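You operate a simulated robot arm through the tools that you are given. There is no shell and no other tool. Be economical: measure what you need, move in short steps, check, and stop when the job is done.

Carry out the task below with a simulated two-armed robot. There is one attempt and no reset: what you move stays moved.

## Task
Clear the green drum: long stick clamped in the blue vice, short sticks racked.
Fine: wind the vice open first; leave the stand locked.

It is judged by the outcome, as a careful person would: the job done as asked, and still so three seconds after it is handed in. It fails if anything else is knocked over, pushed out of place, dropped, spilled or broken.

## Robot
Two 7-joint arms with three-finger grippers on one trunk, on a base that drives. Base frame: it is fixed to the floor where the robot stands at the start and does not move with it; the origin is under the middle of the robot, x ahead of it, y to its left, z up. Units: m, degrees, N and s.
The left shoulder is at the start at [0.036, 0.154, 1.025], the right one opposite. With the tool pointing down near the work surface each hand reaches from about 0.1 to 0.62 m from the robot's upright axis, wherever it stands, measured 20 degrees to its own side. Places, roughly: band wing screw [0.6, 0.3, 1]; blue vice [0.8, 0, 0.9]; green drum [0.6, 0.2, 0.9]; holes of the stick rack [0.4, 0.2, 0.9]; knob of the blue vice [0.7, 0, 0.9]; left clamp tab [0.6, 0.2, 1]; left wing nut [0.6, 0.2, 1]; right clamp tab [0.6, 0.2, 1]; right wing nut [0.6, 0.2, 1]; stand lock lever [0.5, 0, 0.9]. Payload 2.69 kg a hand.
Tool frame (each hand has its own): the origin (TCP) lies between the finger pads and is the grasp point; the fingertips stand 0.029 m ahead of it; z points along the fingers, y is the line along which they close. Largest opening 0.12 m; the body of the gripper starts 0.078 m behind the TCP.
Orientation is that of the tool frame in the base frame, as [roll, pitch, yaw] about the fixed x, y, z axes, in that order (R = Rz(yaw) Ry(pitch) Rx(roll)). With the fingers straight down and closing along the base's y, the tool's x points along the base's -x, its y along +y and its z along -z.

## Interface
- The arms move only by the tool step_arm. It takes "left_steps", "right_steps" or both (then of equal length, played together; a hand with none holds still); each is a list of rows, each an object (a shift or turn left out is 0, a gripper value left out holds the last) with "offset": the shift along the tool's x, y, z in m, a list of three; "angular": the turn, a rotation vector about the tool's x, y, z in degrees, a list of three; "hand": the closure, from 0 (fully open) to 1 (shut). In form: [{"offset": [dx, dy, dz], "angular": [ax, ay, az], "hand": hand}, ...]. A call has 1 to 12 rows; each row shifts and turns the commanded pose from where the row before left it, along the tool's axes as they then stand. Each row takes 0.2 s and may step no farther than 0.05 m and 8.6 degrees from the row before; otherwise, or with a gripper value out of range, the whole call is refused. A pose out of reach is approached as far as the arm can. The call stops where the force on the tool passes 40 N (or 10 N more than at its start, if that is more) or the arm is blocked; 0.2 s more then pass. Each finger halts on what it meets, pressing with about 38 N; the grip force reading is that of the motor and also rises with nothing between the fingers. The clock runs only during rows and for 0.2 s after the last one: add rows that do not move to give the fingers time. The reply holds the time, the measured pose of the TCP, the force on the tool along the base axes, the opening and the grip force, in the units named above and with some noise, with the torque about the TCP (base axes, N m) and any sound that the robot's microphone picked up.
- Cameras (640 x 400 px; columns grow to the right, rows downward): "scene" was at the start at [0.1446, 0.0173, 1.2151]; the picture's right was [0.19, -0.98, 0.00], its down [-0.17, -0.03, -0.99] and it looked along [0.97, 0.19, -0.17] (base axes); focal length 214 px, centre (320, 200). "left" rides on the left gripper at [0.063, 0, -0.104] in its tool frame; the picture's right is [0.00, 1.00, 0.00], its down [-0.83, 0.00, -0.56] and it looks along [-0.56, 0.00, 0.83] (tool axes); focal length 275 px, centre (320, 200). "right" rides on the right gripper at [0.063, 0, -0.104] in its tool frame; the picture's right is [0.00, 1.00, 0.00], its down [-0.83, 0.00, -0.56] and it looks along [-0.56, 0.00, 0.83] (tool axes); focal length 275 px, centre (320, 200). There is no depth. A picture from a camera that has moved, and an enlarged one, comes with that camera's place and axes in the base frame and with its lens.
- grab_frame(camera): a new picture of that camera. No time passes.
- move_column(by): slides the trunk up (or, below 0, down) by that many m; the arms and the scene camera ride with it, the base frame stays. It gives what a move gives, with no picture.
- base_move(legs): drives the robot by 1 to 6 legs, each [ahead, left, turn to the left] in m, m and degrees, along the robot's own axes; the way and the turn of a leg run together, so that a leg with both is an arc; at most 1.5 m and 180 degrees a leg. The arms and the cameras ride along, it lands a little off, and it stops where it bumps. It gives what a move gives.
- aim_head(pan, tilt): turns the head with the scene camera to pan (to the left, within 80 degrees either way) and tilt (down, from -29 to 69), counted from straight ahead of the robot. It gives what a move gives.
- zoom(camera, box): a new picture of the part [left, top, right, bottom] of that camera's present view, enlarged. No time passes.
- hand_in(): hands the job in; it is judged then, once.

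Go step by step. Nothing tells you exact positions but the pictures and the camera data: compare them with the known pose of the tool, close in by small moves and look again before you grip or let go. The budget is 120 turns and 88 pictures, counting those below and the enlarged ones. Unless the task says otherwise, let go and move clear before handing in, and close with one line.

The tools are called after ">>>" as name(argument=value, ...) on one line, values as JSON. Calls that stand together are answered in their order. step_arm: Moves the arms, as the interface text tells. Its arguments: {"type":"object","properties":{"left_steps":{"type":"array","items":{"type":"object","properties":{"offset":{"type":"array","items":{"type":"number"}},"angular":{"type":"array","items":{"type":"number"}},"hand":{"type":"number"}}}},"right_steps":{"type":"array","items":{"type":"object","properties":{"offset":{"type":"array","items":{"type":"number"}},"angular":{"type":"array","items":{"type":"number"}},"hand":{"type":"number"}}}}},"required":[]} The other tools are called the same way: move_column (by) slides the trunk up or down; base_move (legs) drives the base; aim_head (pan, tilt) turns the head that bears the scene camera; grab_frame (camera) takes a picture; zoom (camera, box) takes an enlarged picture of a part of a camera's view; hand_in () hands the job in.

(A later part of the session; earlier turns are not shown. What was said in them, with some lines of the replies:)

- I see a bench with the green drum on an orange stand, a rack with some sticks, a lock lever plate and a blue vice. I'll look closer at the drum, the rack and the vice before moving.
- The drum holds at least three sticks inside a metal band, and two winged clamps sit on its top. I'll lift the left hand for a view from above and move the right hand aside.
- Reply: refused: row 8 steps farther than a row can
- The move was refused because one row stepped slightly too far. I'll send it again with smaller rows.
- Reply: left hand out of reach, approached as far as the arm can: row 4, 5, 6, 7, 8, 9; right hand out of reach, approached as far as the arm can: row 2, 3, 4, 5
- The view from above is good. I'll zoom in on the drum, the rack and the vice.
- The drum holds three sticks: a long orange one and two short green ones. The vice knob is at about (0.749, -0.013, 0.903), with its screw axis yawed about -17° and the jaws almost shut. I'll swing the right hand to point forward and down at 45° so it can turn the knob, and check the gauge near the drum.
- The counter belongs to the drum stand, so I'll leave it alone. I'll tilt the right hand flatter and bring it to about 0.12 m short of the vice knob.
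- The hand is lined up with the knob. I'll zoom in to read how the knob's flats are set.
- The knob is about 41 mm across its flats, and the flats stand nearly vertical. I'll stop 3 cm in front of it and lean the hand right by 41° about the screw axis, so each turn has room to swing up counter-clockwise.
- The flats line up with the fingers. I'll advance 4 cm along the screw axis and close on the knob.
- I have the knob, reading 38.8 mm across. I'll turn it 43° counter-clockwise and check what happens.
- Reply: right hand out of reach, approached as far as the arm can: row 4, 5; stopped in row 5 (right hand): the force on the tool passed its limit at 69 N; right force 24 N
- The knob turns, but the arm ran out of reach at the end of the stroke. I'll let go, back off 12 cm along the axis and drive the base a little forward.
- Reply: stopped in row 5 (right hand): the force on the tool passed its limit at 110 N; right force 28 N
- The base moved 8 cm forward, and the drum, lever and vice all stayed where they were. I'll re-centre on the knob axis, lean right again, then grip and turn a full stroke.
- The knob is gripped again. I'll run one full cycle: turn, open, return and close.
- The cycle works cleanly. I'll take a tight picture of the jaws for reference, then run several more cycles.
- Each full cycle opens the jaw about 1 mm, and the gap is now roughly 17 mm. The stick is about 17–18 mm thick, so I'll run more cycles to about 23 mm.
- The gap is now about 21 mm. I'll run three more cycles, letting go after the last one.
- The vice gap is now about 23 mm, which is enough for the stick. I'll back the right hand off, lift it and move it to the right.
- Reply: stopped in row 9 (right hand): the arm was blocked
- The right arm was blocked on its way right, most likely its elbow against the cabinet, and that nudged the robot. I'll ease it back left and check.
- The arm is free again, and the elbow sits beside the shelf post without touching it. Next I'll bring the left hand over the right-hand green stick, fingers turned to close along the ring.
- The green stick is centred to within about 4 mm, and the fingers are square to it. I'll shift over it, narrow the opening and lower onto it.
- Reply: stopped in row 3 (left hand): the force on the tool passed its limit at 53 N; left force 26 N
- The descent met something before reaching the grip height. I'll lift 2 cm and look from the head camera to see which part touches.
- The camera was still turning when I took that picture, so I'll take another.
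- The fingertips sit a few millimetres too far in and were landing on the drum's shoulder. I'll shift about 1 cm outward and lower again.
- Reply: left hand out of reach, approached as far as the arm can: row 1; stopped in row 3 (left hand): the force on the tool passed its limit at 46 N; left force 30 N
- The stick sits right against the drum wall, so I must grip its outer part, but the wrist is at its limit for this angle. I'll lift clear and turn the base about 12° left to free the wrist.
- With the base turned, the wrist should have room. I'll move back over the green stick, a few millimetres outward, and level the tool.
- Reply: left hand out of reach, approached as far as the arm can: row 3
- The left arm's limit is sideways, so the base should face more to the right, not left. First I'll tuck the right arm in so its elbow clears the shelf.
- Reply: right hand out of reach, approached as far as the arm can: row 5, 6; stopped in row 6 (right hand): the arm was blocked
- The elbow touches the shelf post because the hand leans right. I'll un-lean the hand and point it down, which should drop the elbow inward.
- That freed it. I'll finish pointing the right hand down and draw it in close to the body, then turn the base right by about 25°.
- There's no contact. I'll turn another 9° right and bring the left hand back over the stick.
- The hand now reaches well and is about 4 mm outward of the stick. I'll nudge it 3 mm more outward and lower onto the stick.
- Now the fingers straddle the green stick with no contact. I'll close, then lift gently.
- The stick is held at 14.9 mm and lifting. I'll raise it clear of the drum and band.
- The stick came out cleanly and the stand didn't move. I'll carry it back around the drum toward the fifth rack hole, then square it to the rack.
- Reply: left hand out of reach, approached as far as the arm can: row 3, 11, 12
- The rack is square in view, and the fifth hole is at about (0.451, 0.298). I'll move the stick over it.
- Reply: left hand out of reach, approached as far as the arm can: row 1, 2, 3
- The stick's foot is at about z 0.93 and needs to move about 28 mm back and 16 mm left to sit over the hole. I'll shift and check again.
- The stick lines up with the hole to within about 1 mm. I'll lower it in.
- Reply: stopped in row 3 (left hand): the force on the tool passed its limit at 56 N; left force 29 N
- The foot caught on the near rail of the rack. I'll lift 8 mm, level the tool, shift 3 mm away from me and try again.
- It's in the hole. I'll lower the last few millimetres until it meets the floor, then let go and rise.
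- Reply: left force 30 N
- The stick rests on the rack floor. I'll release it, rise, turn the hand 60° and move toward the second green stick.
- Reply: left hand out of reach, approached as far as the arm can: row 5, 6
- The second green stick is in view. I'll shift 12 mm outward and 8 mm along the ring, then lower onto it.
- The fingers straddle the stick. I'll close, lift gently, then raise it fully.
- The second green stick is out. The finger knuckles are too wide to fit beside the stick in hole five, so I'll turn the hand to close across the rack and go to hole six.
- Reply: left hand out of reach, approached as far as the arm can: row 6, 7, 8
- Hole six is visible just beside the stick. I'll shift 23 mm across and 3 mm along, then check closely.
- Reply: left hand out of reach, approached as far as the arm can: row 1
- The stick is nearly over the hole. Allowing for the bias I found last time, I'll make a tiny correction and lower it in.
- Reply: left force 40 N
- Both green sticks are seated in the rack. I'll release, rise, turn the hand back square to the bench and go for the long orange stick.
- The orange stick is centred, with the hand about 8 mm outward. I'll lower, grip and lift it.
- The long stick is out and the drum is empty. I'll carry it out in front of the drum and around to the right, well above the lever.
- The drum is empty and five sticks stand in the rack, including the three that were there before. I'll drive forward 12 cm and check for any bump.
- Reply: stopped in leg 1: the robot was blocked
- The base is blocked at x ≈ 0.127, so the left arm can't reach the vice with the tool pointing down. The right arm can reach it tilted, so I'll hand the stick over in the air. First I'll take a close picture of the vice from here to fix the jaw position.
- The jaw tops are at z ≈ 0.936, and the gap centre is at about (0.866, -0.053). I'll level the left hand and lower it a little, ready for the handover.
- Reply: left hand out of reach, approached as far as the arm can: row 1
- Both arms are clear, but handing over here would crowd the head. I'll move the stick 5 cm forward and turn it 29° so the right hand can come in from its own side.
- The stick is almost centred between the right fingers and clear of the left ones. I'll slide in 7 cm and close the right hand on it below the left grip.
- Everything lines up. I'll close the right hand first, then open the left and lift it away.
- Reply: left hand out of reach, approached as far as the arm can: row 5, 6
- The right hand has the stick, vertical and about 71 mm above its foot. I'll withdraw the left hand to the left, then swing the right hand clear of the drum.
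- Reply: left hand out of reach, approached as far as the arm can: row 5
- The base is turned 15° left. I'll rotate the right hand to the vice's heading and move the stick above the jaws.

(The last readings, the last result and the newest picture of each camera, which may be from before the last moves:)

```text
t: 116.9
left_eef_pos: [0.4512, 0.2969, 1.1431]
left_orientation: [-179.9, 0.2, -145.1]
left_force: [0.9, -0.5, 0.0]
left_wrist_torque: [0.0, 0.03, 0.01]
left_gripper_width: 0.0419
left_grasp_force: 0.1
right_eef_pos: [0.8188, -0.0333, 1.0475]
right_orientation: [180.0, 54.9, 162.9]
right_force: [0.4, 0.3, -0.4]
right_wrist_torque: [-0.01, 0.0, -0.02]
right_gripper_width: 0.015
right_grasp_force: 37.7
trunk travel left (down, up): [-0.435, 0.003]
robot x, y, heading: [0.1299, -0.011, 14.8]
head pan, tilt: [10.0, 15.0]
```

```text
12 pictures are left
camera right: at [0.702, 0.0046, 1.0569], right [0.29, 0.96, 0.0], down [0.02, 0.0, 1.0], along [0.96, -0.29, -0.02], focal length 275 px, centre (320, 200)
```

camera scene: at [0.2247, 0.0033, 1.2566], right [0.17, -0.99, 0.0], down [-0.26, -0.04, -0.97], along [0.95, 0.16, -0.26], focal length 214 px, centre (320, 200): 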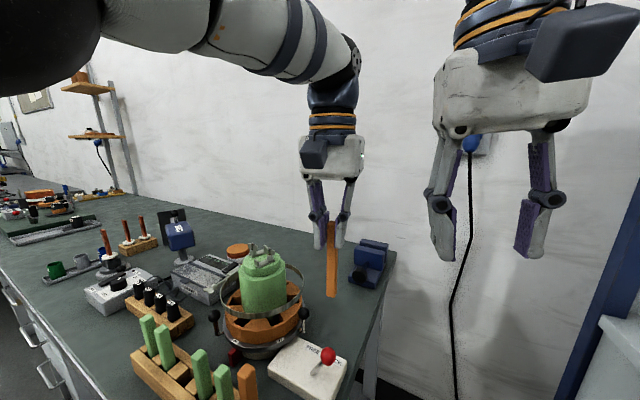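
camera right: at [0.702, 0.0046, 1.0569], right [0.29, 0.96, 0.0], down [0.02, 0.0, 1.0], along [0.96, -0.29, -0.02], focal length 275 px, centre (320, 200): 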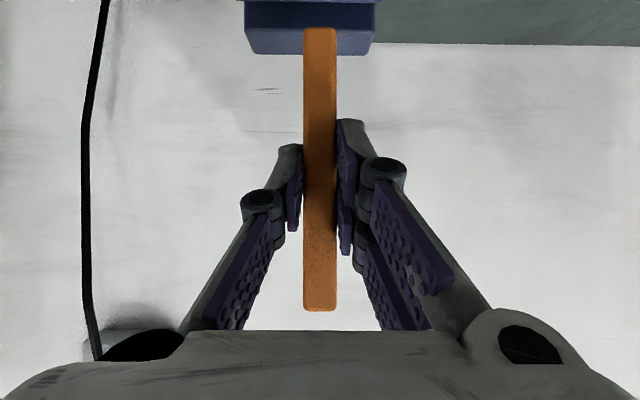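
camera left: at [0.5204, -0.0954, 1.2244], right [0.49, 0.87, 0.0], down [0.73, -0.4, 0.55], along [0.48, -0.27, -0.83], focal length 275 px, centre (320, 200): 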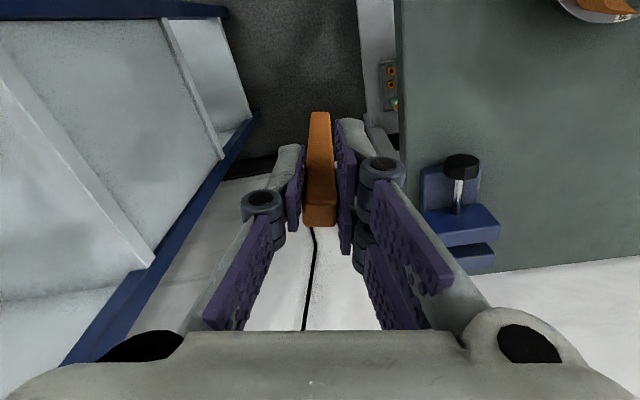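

The stick is square to the jaws. I'll move the last 4 cm so it's over the gap, then check with the head camera.

>>> step_arm(right_steps=[{"offset": [-0.0231, -0.007, 0.0326]}, {}, {}])

>>> aim_head(pan=-20, tilt=20)

>>> zoom(camera="scene", box=[240, 120, 400, 280])

```text
t: 117.7
left_eef_pos: [0.451, 0.2968, 1.1422]
left_orientation: [-179.9, 0.1, -144.9]
left_force: [-0.5, 0.7, 0.1]
left_wrist_torque: [0.02, 0.02, 0.03]
left_gripper_width: 0.0423
left_grasp_force: 0.0
right_eef_pos: [0.8539, -0.0471, 1.0488]
right_orientation: [-179.9, 54.8, 162.9]
right_force: [0.2, 0.1, 0.4]
right_wrist_torque: [-0.01, 0.01, -0.01]
right_gripper_width: 0.015
right_grasp_force: 38.2
trunk travel left (down, up): [-0.435, 0.003]
robot x, y, heading: [0.1273, -0.0151, 14.8]
head pan, tilt: [10.0, 15.0]
```

```text
t: 118.7
left_eef_pos: [0.4511, 0.2972, 1.1435]
left_orientation: [-179.9, 0.2, -144.9]
left_force: [0.7, 0.6, 0.2]
left_wrist_torque: [0.01, -0.03, 0.0]
left_gripper_width: 0.042
left_grasp_force: 0.2
right_eef_pos: [0.8531, -0.0482, 1.0483]
right_orientation: [180.0, 54.8, 162.9]
right_force: [-0.4, 0.2, -0.1]
right_wrist_torque: [0.01, 0.02, 0.0]
right_gripper_width: 0.0151
right_grasp_force: 38.3
trunk travel left (down, up): [-0.435, 0.003]
robot x, y, heading: [0.126, -0.0108, 14.7]
head pan, tilt: [-20.0, 20.0]
```

```text
2.50 times, centred on (320, 200) of scene
camera zoom: at [0.2253, -0.0195, 1.2485], right [-0.09, -1.0, 0.0], down [-0.34, 0.03, -0.94], along [0.94, -0.08, -0.34], focal length 536 px, centre (320, 200)
```

zoom: 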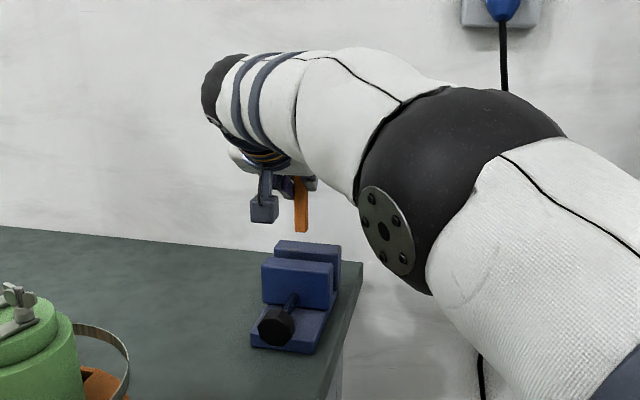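

>>> zoom(camera="scene", box=[295, 205, 335, 245])

```text
10.00 times, centred on (315, 225) of scene
camera zoom: at [0.2253, -0.0195, 1.2485], right [-0.09, -1.0, 0.0], down [-0.34, 0.03, -0.94], along [0.94, -0.08, -0.34], focal length 2145 px, centre (370, -50)
```

zoom: 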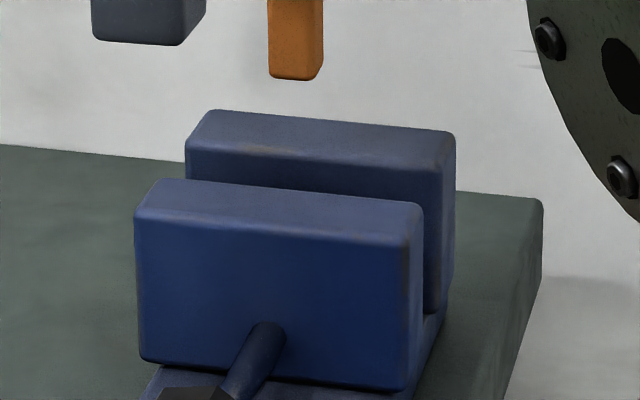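

The stick projects within 2 mm of the middle of the gap. I'll lower it gently between the jaws.

>>> step_arm(right_steps=[{"offset": [-0.0012, 0, 0.0016]}, {"offset": [0.0163, 0, 0.0116]}, {"offset": [0.0163, 0, 0.0116]}, {"offset": [0.0122, 0, 0.0087]}, {"offset": [0.0082, 0, 0.0058]}, {"offset": [0.0082, 0, 0.0058]}, {"offset": [0.0041, 0, 0.0029]}, {}])

>>> zoom(camera="scene", box=[285, 175, 345, 245])

```text
t: 119.8
left_eef_pos: [0.4487, 0.2972, 1.1438]
left_orientation: [-179.8, 0.4, -144.8]
left_force: [0.4, -0.5, -0.2]
left_wrist_torque: [-0.01, 0.04, -0.02]
left_gripper_width: 0.0422
left_grasp_force: 0.1
right_eef_pos: [0.859, -0.0473, 1.0073]
right_orientation: [179.1, 56.8, 162.6]
right_force: [2.2, 0.5, 30.0]
right_wrist_torque: [-0.25, -0.61, -0.03]
right_gripper_width: 0.0152
right_grasp_force: 38.3
trunk travel left (down, up): [-0.435, 0.003]
robot x, y, heading: [0.13, -0.0137, 14.7]
head pan, tilt: [-20.0, 20.0]
stopped in row 5 (right hand): the force on the tool passed its limit at 43 N (the readings are from after the stop); the commanded pose is now the measured one
```

```text
5.71 times, centred on (315, 210) of scene
camera zoom: at [0.2222, -0.0194, 1.2488], right [-0.09, -1.0, 0.0], down [-0.34, 0.03, -0.94], along [0.94, -0.08, -0.34], focal length 1226 px, centre (349, 143)
```

zoom: 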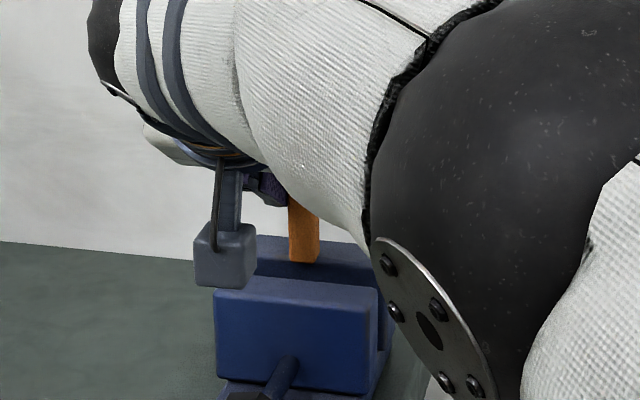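

The far side of the stick caught the rear jaw. I'll lift 1 cm, level it, shift back 8 mm and try again.

>>> step_arm(right_steps=[{"offset": [-0.0082, 0, -0.0058], "angular": [0.5, 1.8, 0]}, {"offset": [0.0046, 0, -0.0065]}, {}, {"offset": [0.0041, 0, 0.0029]}, {"offset": [0.0041, 0, 0.0029]}, {"offset": [0.0041, 0, 0.0029]}, {"offset": [0.0041, 0, 0.0029]}, {"offset": [0.0041, 0, 0.0029]}, {}])

>>> zoom(camera="scene", box=[285, 175, 345, 245])

```text
t: 121.8
left_eef_pos: [0.4517, 0.296, 1.1432]
left_orientation: [-179.9, 0.3, -144.9]
left_force: [-0.1, -0.4, -0.7]
left_wrist_torque: [-0.02, -0.05, 0.01]
left_gripper_width: 0.0418
left_grasp_force: 0.0
right_eef_pos: [0.8507, -0.0454, 0.9827]
right_orientation: [-179.9, 53.9, 162.9]
right_force: [-0.6, 0.0, -0.7]
right_wrist_torque: [0.01, -0.01, -0.03]
right_gripper_width: 0.015
right_grasp_force: 38.4
trunk travel left (down, up): [-0.435, 0.003]
robot x, y, heading: [0.1297, -0.0105, 15.0]
head pan, tilt: [-20.0, 20.0]
```

```text
5.71 times, centred on (315, 210) of scene
camera zoom: at [0.2252, -0.0195, 1.2485], right [-0.09, -1.0, 0.0], down [-0.34, 0.03, -0.94], along [0.94, -0.08, -0.34], focal length 1226 px, centre (349, 143)
```

zoom: 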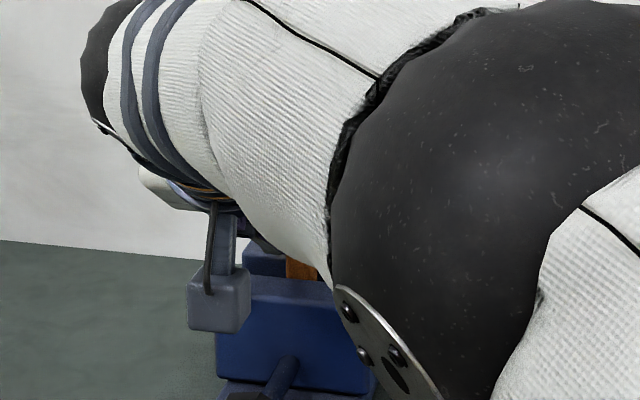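

It slid into the gap with no force. I'll lower the rest of the way in small steps.

>>> step_arm(right_steps=[{"offset": [0.0041, 0, 0.0029]}, {"offset": [0.0041, 0, 0.0029]}, {"offset": [0.0041, 0, 0.0029]}, {"offset": [0.0033, 0, 0.0023]}, {}])

>>> grab_frame(camera="right")

```text
t: 123.0
left_eef_pos: [0.4512, 0.2965, 1.1435]
left_orientation: [-179.9, 0.3, -144.8]
left_force: [-0.2, -0.1, 1.1]
left_wrist_torque: [-0.03, 0.0, 0.0]
left_gripper_width: 0.042
left_grasp_force: 0.0
right_eef_pos: [0.8503, -0.0463, 0.9675]
right_orientation: [179.8, 54.2, 162.7]
right_force: [3.3, -4.2, 10.8]
right_wrist_torque: [0.01, -0.1, -0.06]
right_gripper_width: 0.0149
right_grasp_force: 38.3
trunk travel left (down, up): [-0.435, 0.003]
robot x, y, heading: [0.1281, -0.0109, 14.9]
head pan, tilt: [-20.0, 20.0]
```

```text
7 pictures are left
camera right: at [0.7343, -0.0094, 0.9776], right [0.29, 0.96, 0.0], down [0.03, -0.01, 1.0], along [0.96, -0.29, -0.04], focal length 275 px, centre (320, 200)
```

right: 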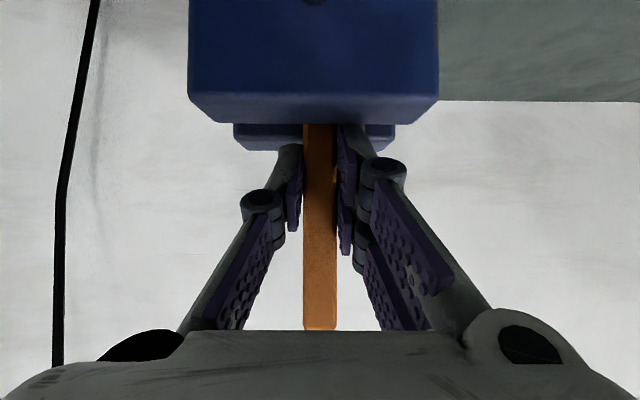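

The stick is down near the floor of the vice, with light contact. I'll open slightly, wait, then withdraw straight back along the fingers.

>>> step_arm(right_steps=[{"hand": 0.78}, {}, {}, {"offset": [0, 0, -0.03]}, {"offset": [0, 0, -0.04]}, {"offset": [0, 0, -0.04]}])

>>> grab_frame(camera="right")

```text
t: 124.4
left_eef_pos: [0.4487, 0.2977, 1.1431]
left_orientation: [-179.9, 0.3, -145.0]
left_force: [-0.7, 0.9, 0.2]
left_wrist_torque: [-0.06, -0.05, 0.01]
left_gripper_width: 0.042
left_grasp_force: 0.0
right_eef_pos: [0.7622, -0.0147, 1.0311]
right_orientation: [-179.8, 54.1, 163.2]
right_force: [0.7, 0.3, 0.3]
right_wrist_torque: [-0.01, -0.01, -0.02]
right_gripper_width: 0.0266
right_grasp_force: 0.0
trunk travel left (down, up): [-0.435, 0.003]
robot x, y, heading: [0.1284, -0.0104, 15.0]
head pan, tilt: [-20.0, 20.0]
```

```text
6 pictures are left
camera right: at [0.6459, 0.0221, 1.0421], right [0.29, 0.96, -0.01], down [0.04, -0.01, 1.0], along [0.96, -0.29, -0.04], focal length 275 px, centre (320, 200)
```

right: 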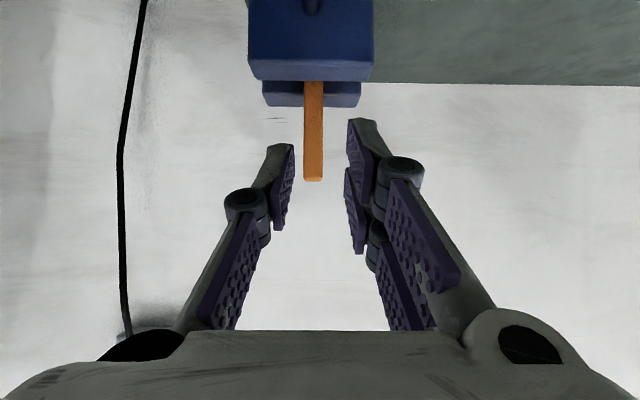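

The long stick stands upright in the jaws on its own. Now I'll return the right hand to the knob, upright and 3 cm short of it, to wind it closed.

>>> step_arm(right_steps=[{"angular": [0, -5.9, 0], "hand": 0.56}, {"offset": [0.025, 0, -0.0433]}, {"offset": [0.037, -0.0013, 0.0123]}, {"offset": [0.037, -0.0013, 0.0123]}, {"offset": [0.037, -0.0013, 0.0123]}, {"angular": [-2.0, 0, 3.46], "offset": [0, -0.001, 0]}, {}])

>>> grab_frame(camera="right")

```text
t: 126.0
left_eef_pos: [0.4509, 0.2966, 1.1441]
left_orientation: [-179.9, 0.2, -144.9]
left_force: [-0.5, -0.3, -0.6]
left_wrist_torque: [-0.01, 0.04, 0.02]
left_gripper_width: 0.0419
left_grasp_force: 0.0
right_eef_pos: [0.6931, -0.0022, 0.9123]
right_orientation: [171.9, 59.3, 155.3]
right_force: [0.3, 0.1, 0.4]
right_wrist_torque: [0.0, 0.02, -0.04]
right_gripper_width: 0.0529
right_grasp_force: 0.0
trunk travel left (down, up): [-0.435, 0.003]
robot x, y, heading: [0.1239, -0.0101, 15.0]
head pan, tilt: [-20.0, 20.0]
```

```text
5 pictures are left
camera right: at [0.5772, 0.0355, 0.9107], right [0.3, 0.95, 0.07], down [-0.08, -0.05, 1.0], along [0.95, -0.3, 0.06], focal length 275 px, centre (320, 200)
```

right: 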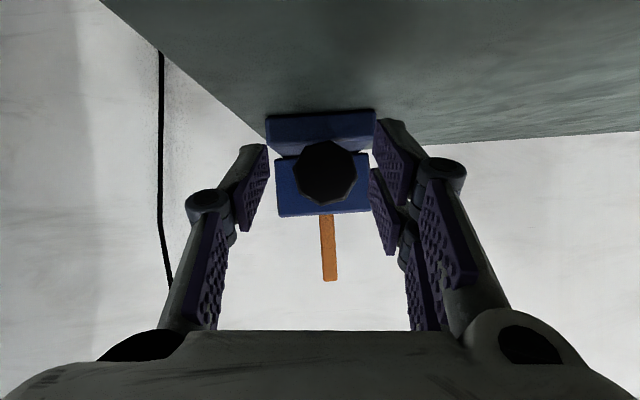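

I'm centred on the knob to within about 3 mm. I'll correct that, advance, grip and make the first clockwise stroke.

>>> step_arm(right_steps=[{"offset": [-0.0026, 0.0035, -0.0015]}, {"offset": [-0.01, 0, 0.0173]}, {"offset": [-0.01, 0, 0.0173]}, {}, {"hand": 1.0}, {"offset": [0.00014, -0.00217, 8e-05], "angular": [-4.28, 0, 7.41]}, {"offset": [0.00014, -0.00217, 8e-05], "angular": [-4.28, 0, 7.41]}, {"offset": [0.00014, -0.00217, 8e-05], "angular": [-4.28, 0, 7.41]}, {"offset": [0.00014, -0.00217, 8e-05], "angular": [-4.28, 0, 7.41]}, {"offset": [0.00014, -0.00217, 8e-05], "angular": [-4.28, 0, 7.41]}, {}])

```text
t: 128.4
left_eef_pos: [0.4527, 0.2958, 1.1434]
left_orientation: [180.0, 0.3, -144.9]
left_force: [0.0, -0.2, 0.8]
left_wrist_torque: [-0.01, -0.01, 0.02]
left_gripper_width: 0.0418
left_grasp_force: 0.1
right_eef_pos: [0.7313, -0.0209, 0.9138]
right_orientation: [114.9, 36.2, 110.8]
right_force: [18.4, -8.1, 13.7]
right_wrist_torque: [0.05, -0.27, -0.24]
right_gripper_width: 0.0389
right_grasp_force: 44.7
trunk travel left (down, up): [-0.435, 0.003]
robot x, y, heading: [0.1283, -0.0082, 14.8]
head pan, tilt: [-20.0, 20.0]
```

The first clockwise stroke worked. I'll run more closing cycles.

>>> step_arm(right_steps=[{"hand": 0.55}, {"offset": [0.00014, 0.00217, 8e-05], "angular": [4.28, 0, -7.41]}, {"offset": [0.00014, 0.00217, 8e-05], "angular": [4.28, 0, -7.41]}, {"offset": [0.00014, 0.00217, 8e-05], "angular": [4.28, 0, -7.41]}, {"offset": [0.00014, 0.00217, 8e-05], "angular": [4.28, 0, -7.41]}, {"offset": [0.00014, 0.00217, 8e-05], "angular": [4.28, 0, -7.41]}, {"hand": 1.0}, {"offset": [0.00014, -0.00217, 8e-05], "angular": [-4.28, 0, 7.41]}, {"offset": [0.00014, -0.00217, 8e-05], "angular": [-4.28, 0, 7.41]}, {"offset": [0.00014, -0.00217, 8e-05], "angular": [-4.28, 0, 7.41]}, {"offset": [0.00014, -0.00217, 8e-05], "angular": [-4.28, 0, 7.41]}, {"offset": [0.00014, -0.00217, 8e-05], "angular": [-4.28, 0, 7.41]}])

>>> step_arm(right_steps=[{"hand": 0.55}, {"offset": [0.00014, 0.00217, 8e-05], "angular": [4.28, 0, -7.41]}, {"offset": [0.00014, 0.00217, 8e-05], "angular": [4.28, 0, -7.41]}, {"offset": [0.00014, 0.00217, 8e-05], "angular": [4.28, 0, -7.41]}, {"offset": [0.00014, 0.00217, 8e-05], "angular": [4.28, 0, -7.41]}, {"offset": [0.00014, 0.00217, 8e-05], "angular": [4.28, 0, -7.41]}, {"hand": 1.0}, {"offset": [0.00014, -0.00217, 8e-05], "angular": [-4.28, 0, 7.41]}, {"offset": [0.00014, -0.00217, 8e-05], "angular": [-4.28, 0, 7.41]}, {"offset": [0.00014, -0.00217, 8e-05], "angular": [-4.28, 0, 7.41]}, {"offset": [0.00014, -0.00217, 8e-05], "angular": [-4.28, 0, 7.41]}, {"offset": [0.00014, -0.00217, 8e-05], "angular": [-4.28, 0, 7.41]}])

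>>> step_arm(right_steps=[{"hand": 0.55}, {"offset": [0.00014, 0.00217, 8e-05], "angular": [4.28, 0, -7.41]}, {"offset": [0.00014, 0.00217, 8e-05], "angular": [4.28, 0, -7.41]}, {"offset": [0.00014, 0.00217, 8e-05], "angular": [4.28, 0, -7.41]}, {"offset": [0.00014, 0.00217, 8e-05], "angular": [4.28, 0, -7.41]}, {"offset": [0.00014, 0.00217, 8e-05], "angular": [4.28, 0, -7.41]}, {"hand": 1.0}, {"offset": [0.00014, -0.00217, 8e-05], "angular": [-4.28, 0, 7.41]}, {"offset": [0.00014, -0.00217, 8e-05], "angular": [-4.28, 0, 7.41]}, {"offset": [0.00014, -0.00217, 8e-05], "angular": [-4.28, 0, 7.41]}, {"offset": [0.00014, -0.00217, 8e-05], "angular": [-4.28, 0, 7.41]}, {"offset": [0.00014, -0.00217, 8e-05], "angular": [-4.28, 0, 7.41]}])

>>> step_arm(right_steps=[{"hand": 0.55}, {"offset": [0.00014, 0.00217, 8e-05], "angular": [4.28, 0, -7.41]}, {"offset": [0.00014, 0.00217, 8e-05], "angular": [4.28, 0, -7.41]}, {"offset": [0.00014, 0.00217, 8e-05], "angular": [4.28, 0, -7.41]}, {"offset": [0.00014, 0.00217, 8e-05], "angular": [4.28, 0, -7.41]}, {"offset": [0.00014, 0.00217, 8e-05], "angular": [4.28, 0, -7.41]}, {"hand": 1.0}, {"offset": [0.00014, -0.00217, 8e-05], "angular": [-4.28, 0, 7.41]}, {"offset": [0.00014, -0.00217, 8e-05], "angular": [-4.28, 0, 7.41]}, {"offset": [0.00014, -0.00217, 8e-05], "angular": [-4.28, 0, 7.41]}, {"offset": [0.00014, -0.00217, 8e-05], "angular": [-4.28, 0, 7.41]}, {"offset": [0.00014, -0.00217, 8e-05], "angular": [-4.28, 0, 7.41]}])

```text
t: 131.0
left_eef_pos: [0.4501, 0.2962, 1.1431]
left_orientation: [-179.9, 0.4, -144.9]
left_force: [0.7, -0.4, 0.5]
left_wrist_torque: [-0.02, -0.01, 0.01]
left_gripper_width: 0.0421
left_grasp_force: 0.0
right_eef_pos: [0.7298, -0.0203, 0.9128]
right_orientation: [115.4, 36.1, 111.3]
right_force: [-14.1, -4.1, 0.1]
right_wrist_torque: [0.17, 0.75, 0.98]
right_gripper_width: 0.0386
right_grasp_force: 44.5
trunk travel left (down, up): [-0.435, 0.003]
robot x, y, heading: [0.1281, -0.0113, 14.9]
head pan, tilt: [-20.0, 20.0]
```

```text
t: 133.6
left_eef_pos: [0.451, 0.2962, 1.1433]
left_orientation: [-180.0, 0.2, -144.9]
left_force: [0.5, -0.2, 0.0]
left_wrist_torque: [-0.01, 0.02, -0.01]
left_gripper_width: 0.0421
left_grasp_force: 0.0
right_eef_pos: [0.7315, -0.0193, 0.9129]
right_orientation: [115.2, 36.1, 111.2]
right_force: [5.6, -2.6, 1.8]
right_wrist_torque: [0.19, 0.45, 1.01]
right_gripper_width: 0.0389
right_grasp_force: 44.8
trunk travel left (down, up): [-0.435, 0.003]
robot x, y, heading: [0.1281, -0.0114, 15.0]
head pan, tilt: [-20.0, 20.0]
```

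```text
t: 136.2
left_eef_pos: [0.4514, 0.2974, 1.1435]
left_orientation: [-179.9, 0.2, -145.0]
left_force: [-0.8, 0.0, 0.2]
left_wrist_torque: [-0.01, 0.01, 0.01]
left_gripper_width: 0.0418
left_grasp_force: 0.1
right_eef_pos: [0.73, -0.0199, 0.9133]
right_orientation: [115.4, 36.1, 111.4]
right_force: [-2.7, 0.5, -0.8]
right_wrist_torque: [0.19, 0.66, 1.1]
right_gripper_width: 0.0389
right_grasp_force: 45.2
trunk travel left (down, up): [-0.435, 0.003]
robot x, y, heading: [0.1312, -0.0125, 14.7]
head pan, tilt: [-20.0, 20.0]
```

```text
t: 138.8
left_eef_pos: [0.4498, 0.2962, 1.1426]
left_orientation: [-179.8, 0.3, -144.9]
left_force: [0.0, 0.1, -0.3]
left_wrist_torque: [0.0, 0.04, -0.01]
left_gripper_width: 0.0421
left_grasp_force: 0.0
right_eef_pos: [0.7307, -0.0207, 0.9134]
right_orientation: [115.2, 36.1, 111.2]
right_force: [-7.0, -2.3, 2.9]
right_wrist_torque: [0.22, 0.65, 1.02]
right_gripper_width: 0.0386
right_grasp_force: 44.7
trunk travel left (down, up): [-0.435, 0.003]
robot x, y, heading: [0.1294, -0.0076, 15.1]
head pan, tilt: [-20.0, 20.0]
```

The torque on the knob has been steady, so I'll look at the jaws to see how far they've closed.

>>> zoom(camera="scene", box=[270, 180, 350, 260])

```text
5.00 times, centred on (310, 220) of scene
camera zoom: at [0.2241, -0.0198, 1.2486], right [-0.09, -1.0, 0.0], down [-0.34, 0.03, -0.94], along [0.94, -0.08, -0.34], focal length 1072 px, centre (370, 100)
```

zoom: 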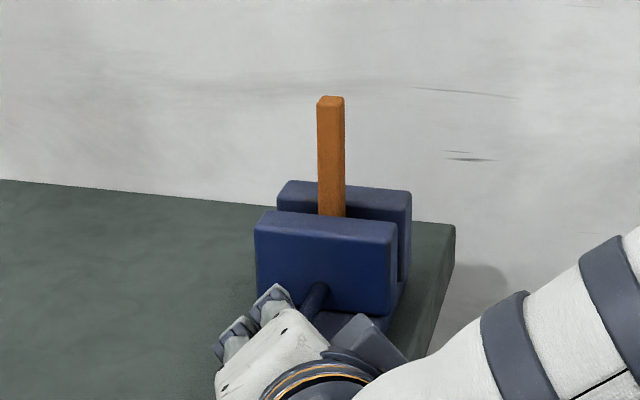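

The stick stands straight and the gap is still a few millimetres wide. I'll keep winding, advancing 4 mm to follow the knob in.

>>> step_arm(right_steps=[{"hand": 0.55}, {"offset": [-0.0019, 0.00217, 0.0036], "angular": [4.28, 0, -7.41]}, {"offset": [0.00014, 0.00217, 8e-05], "angular": [4.28, 0, -7.41]}, {"offset": [0.00014, 0.00217, 8e-05], "angular": [4.28, 0, -7.41]}, {"offset": [0.00014, 0.00217, 8e-05], "angular": [4.28, 0, -7.41]}, {"offset": [0.00014, 0.00217, 8e-05], "angular": [4.28, 0, -7.41]}, {"hand": 1.0}, {"offset": [0.00014, -0.00217, 8e-05], "angular": [-4.28, 0, 7.41]}, {"offset": [0.00014, -0.00217, 8e-05], "angular": [-4.28, 0, 7.41]}, {"offset": [0.00014, -0.00217, 8e-05], "angular": [-4.28, 0, 7.41]}, {"offset": [0.00014, -0.00217, 8e-05], "angular": [-4.28, 0, 7.41]}, {"offset": [0.00014, -0.00217, 8e-05], "angular": [-4.28, 0, 7.41]}])

>>> step_arm(right_steps=[{"hand": 0.55}, {"offset": [0.00014, 0.00217, 8e-05], "angular": [4.28, 0, -7.41]}, {"offset": [0.00014, 0.00217, 8e-05], "angular": [4.28, 0, -7.41]}, {"offset": [0.00014, 0.00217, 8e-05], "angular": [4.28, 0, -7.41]}, {"offset": [0.00014, 0.00217, 8e-05], "angular": [4.28, 0, -7.41]}, {"offset": [0.00014, 0.00217, 8e-05], "angular": [4.28, 0, -7.41]}, {"hand": 1.0}, {"offset": [0.00014, -0.00217, 8e-05], "angular": [-4.28, 0, 7.41]}, {"offset": [0.00014, -0.00217, 8e-05], "angular": [-4.28, 0, 7.41]}, {"offset": [0.00014, -0.00217, 8e-05], "angular": [-4.28, 0, 7.41]}, {"offset": [0.00014, -0.00217, 8e-05], "angular": [-4.28, 0, 7.41]}, {"offset": [0.00014, -0.00217, 8e-05], "angular": [-4.28, 0, 7.41]}])

>>> step_arm(right_steps=[{"hand": 0.55}, {"offset": [0.00014, 0.00217, 8e-05], "angular": [4.28, 0, -7.41]}, {"offset": [0.00014, 0.00217, 8e-05], "angular": [4.28, 0, -7.41]}, {"offset": [0.00014, 0.00217, 8e-05], "angular": [4.28, 0, -7.41]}, {"offset": [0.00014, 0.00217, 8e-05], "angular": [4.28, 0, -7.41]}, {"offset": [0.00014, 0.00217, 8e-05], "angular": [4.28, 0, -7.41]}, {"hand": 1.0}, {"offset": [0.00014, -0.00217, 8e-05], "angular": [-4.28, 0, 7.41]}, {"offset": [0.00014, -0.00217, 8e-05], "angular": [-4.28, 0, 7.41]}, {"offset": [0.00014, -0.00217, 8e-05], "angular": [-4.28, 0, 7.41]}, {"offset": [0.00014, -0.00217, 8e-05], "angular": [-4.28, 0, 7.41]}, {"offset": [0.00014, -0.00217, 8e-05], "angular": [-4.28, 0, 7.41]}])

```text
t: 141.4
left_eef_pos: [0.4511, 0.2963, 1.1423]
left_orientation: [-180.0, 0.4, -145.0]
left_force: [0.4, 0.2, 0.1]
left_wrist_torque: [0.0, -0.01, -0.01]
left_gripper_width: 0.0419
left_grasp_force: 0.1
right_eef_pos: [0.7361, -0.0223, 0.9132]
right_orientation: [115.2, 36.1, 111.2]
right_force: [1.5, -4.5, -0.8]
right_wrist_torque: [0.06, 0.42, 0.91]
right_gripper_width: 0.0387
right_grasp_force: 45.3
trunk travel left (down, up): [-0.435, 0.003]
robot x, y, heading: [0.1254, -0.0131, 15.0]
head pan, tilt: [-20.0, 20.0]
```

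```text
t: 144.0
left_eef_pos: [0.4514, 0.2981, 1.1426]
left_orientation: [-180.0, 0.2, -144.9]
left_force: [0.0, 0.5, 0.3]
left_wrist_torque: [-0.03, 0.02, 0.02]
left_gripper_width: 0.0417
left_grasp_force: 0.0
right_eef_pos: [0.7359, -0.0209, 0.9129]
right_orientation: [115.4, 36.2, 111.2]
right_force: [-0.9, -4.1, -3.0]
right_wrist_torque: [0.1, 0.49, 0.99]
right_gripper_width: 0.0388
right_grasp_force: 44.6
trunk travel left (down, up): [-0.435, 0.003]
robot x, y, heading: [0.122, -0.011, 14.7]
head pan, tilt: [-20.0, 20.0]
```

```text
t: 146.6
left_eef_pos: [0.4514, 0.2969, 1.1431]
left_orientation: [-179.8, 0.3, -145.0]
left_force: [0.2, 0.7, -0.4]
left_wrist_torque: [-0.02, 0.0, 0.03]
left_gripper_width: 0.0417
left_grasp_force: 0.0
right_eef_pos: [0.7364, -0.0221, 0.9143]
right_orientation: [115.2, 36.2, 111.4]
right_force: [-0.6, -1.1, -0.6]
right_wrist_torque: [0.12, 0.46, 1.2]
right_gripper_width: 0.0392
right_grasp_force: 44.9
trunk travel left (down, up): [-0.435, 0.003]
robot x, y, heading: [0.1303, -0.0123, 15.1]
head pan, tilt: [-20.0, 20.0]
```

>>> step_arm(right_steps=[{"hand": 0.55}, {"offset": [-0.001, 0.00217, 0.0018], "angular": [4.28, 0, -7.41]}, {"offset": [0.00014, 0.00217, 8e-05], "angular": [4.28, 0, -7.41]}, {"offset": [0.00014, 0.00217, 8e-05], "angular": [4.28, 0, -7.41]}, {"offset": [0.00014, 0.00217, 8e-05], "angular": [4.28, 0, -7.41]}, {"offset": [0.00014, 0.00217, 8e-05], "angular": [4.28, 0, -7.41]}, {"hand": 1.0}, {"offset": [0.00014, -0.00217, 8e-05], "angular": [-4.28, 0, 7.41]}, {"offset": [0.00014, -0.00217, 8e-05], "angular": [-4.28, 0, 7.41]}, {"offset": [0.00014, -0.00217, 8e-05], "angular": [-4.28, 0, 7.41]}, {"offset": [0.00014, -0.00217, 8e-05], "angular": [-4.28, 0, 7.41]}, {"offset": [0.00014, -0.00217, 8e-05], "angular": [-4.28, 0, 7.41]}])

>>> step_arm(right_steps=[{"hand": 0.55}, {"offset": [0.00014, 0.00217, 8e-05], "angular": [4.28, 0, -7.41]}, {"offset": [0.00014, 0.00217, 8e-05], "angular": [4.28, 0, -7.41]}, {"offset": [0.00014, 0.00217, 8e-05], "angular": [4.28, 0, -7.41]}, {"offset": [0.00014, 0.00217, 8e-05], "angular": [4.28, 0, -7.41]}, {"offset": [0.00014, 0.00217, 8e-05], "angular": [4.28, 0, -7.41]}, {"hand": 1.0}, {"offset": [0.00014, -0.00217, 8e-05], "angular": [-4.28, 0, 7.41]}, {"offset": [0.00014, -0.00217, 8e-05], "angular": [-4.28, 0, 7.41]}, {"offset": [0.00014, -0.00217, 8e-05], "angular": [-4.28, 0, 7.41]}, {"offset": [0.00014, -0.00217, 8e-05], "angular": [-4.28, 0, 7.41]}, {"offset": [0.00014, -0.00217, 8e-05], "angular": [-4.28, 0, 7.41]}])

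>>> zoom(camera="scene", box=[285, 190, 330, 235])

```text
t: 149.2
left_eef_pos: [0.4515, 0.2958, 1.143]
left_orientation: [-180.0, 0.3, -144.9]
left_force: [0.8, 0.3, -0.1]
left_wrist_torque: [0.01, 0.02, 0.0]
left_gripper_width: 0.0422
left_grasp_force: 0.1
right_eef_pos: [0.7385, -0.0245, 0.9142]
right_orientation: [115.3, 36.1, 111.1]
right_force: [0.5, -8.0, 1.3]
right_wrist_torque: [0.1, 0.66, 0.91]
right_gripper_width: 0.0388
right_grasp_force: 45.4
trunk travel left (down, up): [-0.435, 0.003]
robot x, y, heading: [0.1276, -0.0114, 14.8]
head pan, tilt: [-20.0, 20.0]
```

```text
t: 151.8
left_eef_pos: [0.4516, 0.2958, 1.1431]
left_orientation: [-179.9, 0.3, -144.9]
left_force: [0.5, 0.6, 0.3]
left_wrist_torque: [0.02, -0.02, 0.01]
left_gripper_width: 0.0422
left_grasp_force: 0.0
right_eef_pos: [0.7378, -0.0238, 0.9142]
right_orientation: [115.2, 36.1, 111.3]
right_force: [-3.7, -5.0, 1.2]
right_wrist_torque: [0.02, 0.65, 1.0]
right_gripper_width: 0.0393
right_grasp_force: 45.1
trunk travel left (down, up): [-0.435, 0.003]
robot x, y, heading: [0.1279, -0.0122, 15.1]
head pan, tilt: [-20.0, 20.0]
```

```text
8.89 times, centred on (308, 212) of scene
camera zoom: at [0.2248, -0.02, 1.2485], right [-0.09, -1.0, 0.0], down [-0.34, 0.03, -0.94], along [0.94, -0.08, -0.34], focal length 1906 px, centre (431, 89)
```

zoom: 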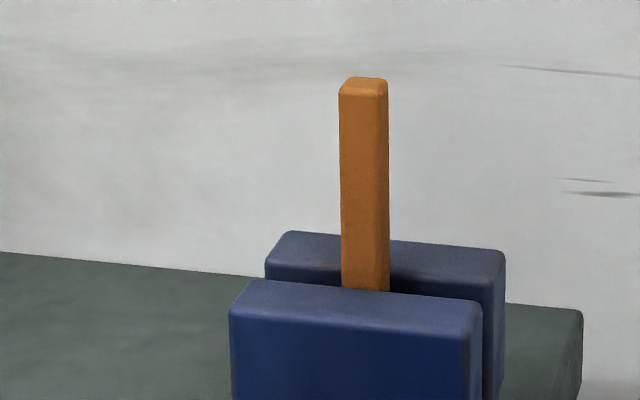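

The jaws are now about at the stick's width. I'll keep winding until the knob resists.

>>> step_arm(right_steps=[{"hand": 0.55}, {"offset": [0.00014, 0.00217, 8e-05], "angular": [4.28, 0, -7.41]}, {"offset": [0.00014, 0.00217, 8e-05], "angular": [4.28, 0, -7.41]}, {"offset": [0.00014, 0.00217, 8e-05], "angular": [4.28, 0, -7.41]}, {"offset": [0.00014, 0.00217, 8e-05], "angular": [4.28, 0, -7.41]}, {"offset": [0.00014, 0.00217, 8e-05], "angular": [4.28, 0, -7.41]}, {"hand": 1.0}, {"offset": [0.00014, -0.00217, 8e-05], "angular": [-4.28, 0, 7.41]}, {"offset": [0.00014, -0.00217, 8e-05], "angular": [-4.28, 0, 7.41]}, {"offset": [0.00014, -0.00217, 8e-05], "angular": [-4.28, 0, 7.41]}, {"offset": [0.00014, -0.00217, 8e-05], "angular": [-4.28, 0, 7.41]}, {"offset": [0.00014, -0.00217, 8e-05], "angular": [-4.28, 0, 7.41]}])

>>> step_arm(right_steps=[{"hand": 0.55}, {"offset": [0.00014, 0.00217, 8e-05], "angular": [4.28, 0, -7.41]}, {"offset": [0.00014, 0.00217, 8e-05], "angular": [4.28, 0, -7.41]}, {"offset": [0.00014, 0.00217, 8e-05], "angular": [4.28, 0, -7.41]}, {"offset": [0.00014, 0.00217, 8e-05], "angular": [4.28, 0, -7.41]}, {"offset": [0.00014, 0.00217, 8e-05], "angular": [4.28, 0, -7.41]}, {"hand": 1.0}, {"offset": [0.00014, -0.00217, 8e-05], "angular": [-4.28, 0, 7.41]}, {"offset": [0.00014, -0.00217, 8e-05], "angular": [-4.28, 0, 7.41]}, {"offset": [0.00014, -0.00217, 8e-05], "angular": [-4.28, 0, 7.41]}, {"offset": [0.00014, -0.00217, 8e-05], "angular": [-4.28, 0, 7.41]}, {"offset": [0.00014, -0.00217, 8e-05], "angular": [-4.28, 0, 7.41]}])

```text
t: 154.4
left_eef_pos: [0.4514, 0.2954, 1.1432]
left_orientation: [-180.0, 0.3, -144.9]
left_force: [0.6, 0.1, 0.0]
left_wrist_torque: [0.01, 0.0, 0.0]
left_gripper_width: 0.0419
left_grasp_force: 0.1
right_eef_pos: [0.7378, -0.0261, 0.9144]
right_orientation: [115.3, 36.1, 111.3]
right_force: [-1.0, -7.4, 4.2]
right_wrist_torque: [-0.08, 0.58, 0.94]
right_gripper_width: 0.0391
right_grasp_force: 44.7
trunk travel left (down, up): [-0.435, 0.003]
robot x, y, heading: [0.1274, -0.0115, 14.9]
head pan, tilt: [-20.0, 20.0]
```

```text
t: 157.0
left_eef_pos: [0.45, 0.2966, 1.1443]
left_orientation: [-179.8, 0.3, -144.9]
left_force: [-0.4, 0.7, 0.7]
left_wrist_torque: [-0.01, 0.01, -0.01]
left_gripper_width: 0.0419
left_grasp_force: 0.0
right_eef_pos: [0.739, -0.0242, 0.9159]
right_orientation: [115.4, 36.1, 111.1]
right_force: [-8.1, -5.6, 0.0]
right_wrist_torque: [0.02, 0.81, 0.97]
right_gripper_width: 0.0389
right_grasp_force: 44.9
trunk travel left (down, up): [-0.435, 0.003]
robot x, y, heading: [0.1263, -0.0151, 15.0]
head pan, tilt: [-20.0, 20.0]
```

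The readings are the same whether or not the knob slips between flats, so I'll stop mid-stroke to read the true torque.

>>> step_arm(right_steps=[{"hand": 0.55}, {"offset": [0.00014, 0.00217, 8e-05], "angular": [4.28, 0, -7.41]}, {"offset": [0.00014, 0.00217, 8e-05], "angular": [4.28, 0, -7.41]}, {"offset": [0.00014, 0.00217, 8e-05], "angular": [4.28, 0, -7.41]}, {"offset": [0.00014, 0.00217, 8e-05], "angular": [4.28, 0, -7.41]}, {"offset": [0.00014, 0.00217, 8e-05], "angular": [4.28, 0, -7.41]}, {"hand": 1.0}, {"offset": [0.00014, -0.00217, 8e-05], "angular": [-4.28, 0, 7.41]}, {"offset": [0.00014, -0.00217, 8e-05], "angular": [-4.28, 0, 7.41]}])

>>> step_arm(right_steps=[{"offset": [0.00014, -0.00217, 8e-05], "angular": [-4.28, 0, 7.41]}])

>>> step_arm(right_steps=[{"offset": [0.00014, -0.00217, 8e-05], "angular": [-4.28, 0, 7.41]}, {"offset": [0.00014, -0.00217, 8e-05], "angular": [-4.28, 0, 7.41]}])

```text
t: 159.0
left_eef_pos: [0.4502, 0.2975, 1.1439]
left_orientation: [-179.9, 0.3, -145.0]
left_force: [-0.6, 0.0, -0.7]
left_wrist_torque: [-0.03, 0.02, 0.01]
left_gripper_width: 0.0416
left_grasp_force: 0.2
right_eef_pos: [0.739, -0.0195, 0.9179]
right_orientation: [142.5, 53.6, 131.0]
right_force: [-7.6, -1.0, 0.3]
right_wrist_torque: [-0.35, -0.51, 0.25]
right_gripper_width: 0.0388
right_grasp_force: 45.0
trunk travel left (down, up): [-0.435, 0.003]
robot x, y, heading: [0.1256, -0.0117, 15.0]
head pan, tilt: [-20.0, 20.0]
```

```text
t: 159.4
left_eef_pos: [0.4509, 0.2972, 1.1436]
left_orientation: [-179.9, 0.3, -145.0]
left_force: [0.1, -1.0, -0.3]
left_wrist_torque: [0.0, 0.02, 0.0]
left_gripper_width: 0.0419
left_grasp_force: 0.0
right_eef_pos: [0.74, -0.0205, 0.9172]
right_orientation: [131.7, 48.6, 122.4]
right_force: [-8.5, 0.1, -0.7]
right_wrist_torque: [-0.2, 0.12, 0.6]
right_gripper_width: 0.0386
right_grasp_force: 44.8
trunk travel left (down, up): [-0.435, 0.003]
robot x, y, heading: [0.1253, -0.0114, 14.7]
head pan, tilt: [-20.0, 20.0]
```

```text
t: 160.0
left_eef_pos: [0.4501, 0.2975, 1.143]
left_orientation: [-180.0, 0.3, -144.9]
left_force: [-1.0, 0.4, 0.0]
left_wrist_torque: [0.0, 0.0, -0.02]
left_gripper_width: 0.0419
left_grasp_force: 0.0
right_eef_pos: [0.7386, -0.0248, 0.9146]
right_orientation: [115.2, 36.1, 111.3]
right_force: [-13.3, -1.4, 0.4]
right_wrist_torque: [0.0, 0.85, 1.04]
right_gripper_width: 0.039
right_grasp_force: 44.9
trunk travel left (down, up): [-0.435, 0.003]
robot x, y, heading: [0.1277, -0.011, 15.3]
head pan, tilt: [-20.0, 20.0]
```

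>>> zoom(camera="scene", box=[285, 190, 330, 235])

```text
8.89 times, centred on (308, 212) of scene
camera zoom: at [0.2237, -0.0195, 1.2486], right [-0.09, -1.0, 0.0], down [-0.34, 0.03, -0.94], along [0.94, -0.08, -0.34], focal length 1906 px, centre (431, 89)
```

zoom: 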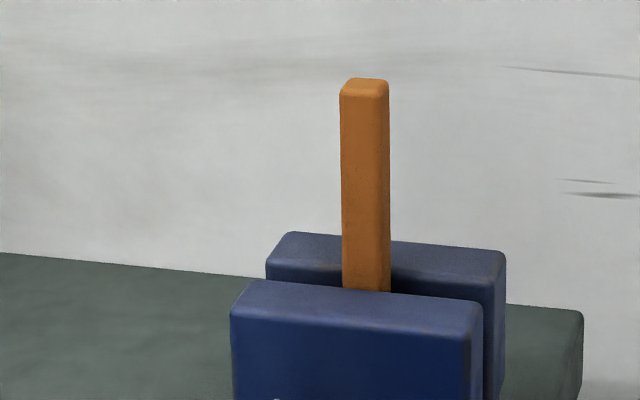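

The jaw hasn't moved over the last three strokes, and both jaws now touch the stick, so it's clamped. I'll open the hand, back off and lift clear.

>>> step_arm(right_steps=[{"hand": 0.5}, {}, {"offset": [0.025, 0, -0.0433]}, {"offset": [-0.024, 0.0293, -0.0128]}, {"offset": [-0.024, 0.0293, -0.0128]}, {"offset": [-0.024, 0.0293, -0.0128]}, {}])

>>> aim_head(pan=-5, tilt=30)

>>> grab_frame(camera="scene")

```text
t: 161.6
left_eef_pos: [0.4523, 0.2973, 1.1425]
left_orientation: [-179.8, 0.2, -144.9]
left_force: [0.2, -0.9, 0.1]
left_wrist_torque: [0.0, -0.02, -0.01]
left_gripper_width: 0.0418
left_grasp_force: 0.1
right_eef_pos: [0.6949, -0.0087, 1.0337]
right_orientation: [115.6, 36.3, 111.3]
right_force: [-0.4, 0.7, -0.8]
right_wrist_torque: [0.01, 0.0, -0.04]
right_gripper_width: 0.0601
right_grasp_force: 0.0
trunk travel left (down, up): [-0.435, 0.003]
robot x, y, heading: [0.1275, -0.0104, 14.9]
head pan, tilt: [-20.0, 20.0]
```

```text
t: 162.4
left_eef_pos: [0.4523, 0.2956, 1.1431]
left_orientation: [-180.0, 0.3, -145.0]
left_force: [0.1, -0.2, -0.2]
left_wrist_torque: [0.0, -0.01, 0.0]
left_gripper_width: 0.0418
left_grasp_force: 0.1
right_eef_pos: [0.6938, -0.009, 1.0348]
right_orientation: [115.4, 36.3, 111.3]
right_force: [0.5, -0.8, -0.3]
right_wrist_torque: [0.0, -0.02, -0.04]
right_gripper_width: 0.0602
right_grasp_force: 0.0
trunk travel left (down, up): [-0.435, 0.003]
robot x, y, heading: [0.1252, -0.0116, 14.6]
head pan, tilt: [-5.0, 30.0]
```

```text
1 pictures are left
camera scene: at [0.2215, 0.0042, 1.2324], right [0.17, -0.99, 0.0], down [-0.49, -0.09, -0.87], along [0.85, 0.15, -0.5], focal length 214 px, centre (320, 200)
```

scene: 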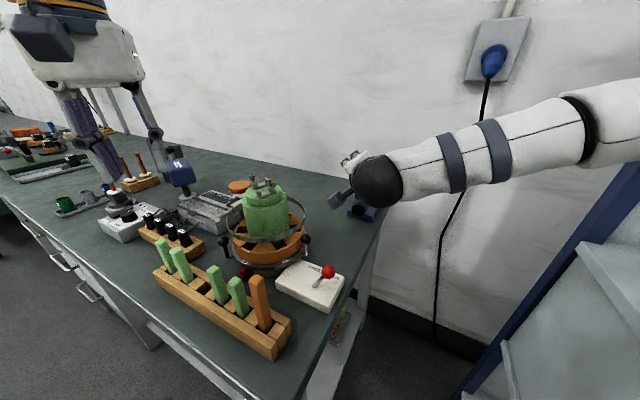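

All five racked sticks stand upright, the drum is empty, and the stand lever is still at LOCK. Both hands are free, so I'm handing in.

>>> hand_in()

```text
The job is handed in.
```

The drum is clear: I wound the vice open first, the long stick is clamped in the blue vice, both short sticks are in the rack, and the stand is still locked. I judged the clamp from pictures: the jaw stopped moving against the stick. I didn't tug the stick to test it. Along the way, the right arm bumped the shelf post, and the base met something solid while driving forward; I saw nothing displaced.
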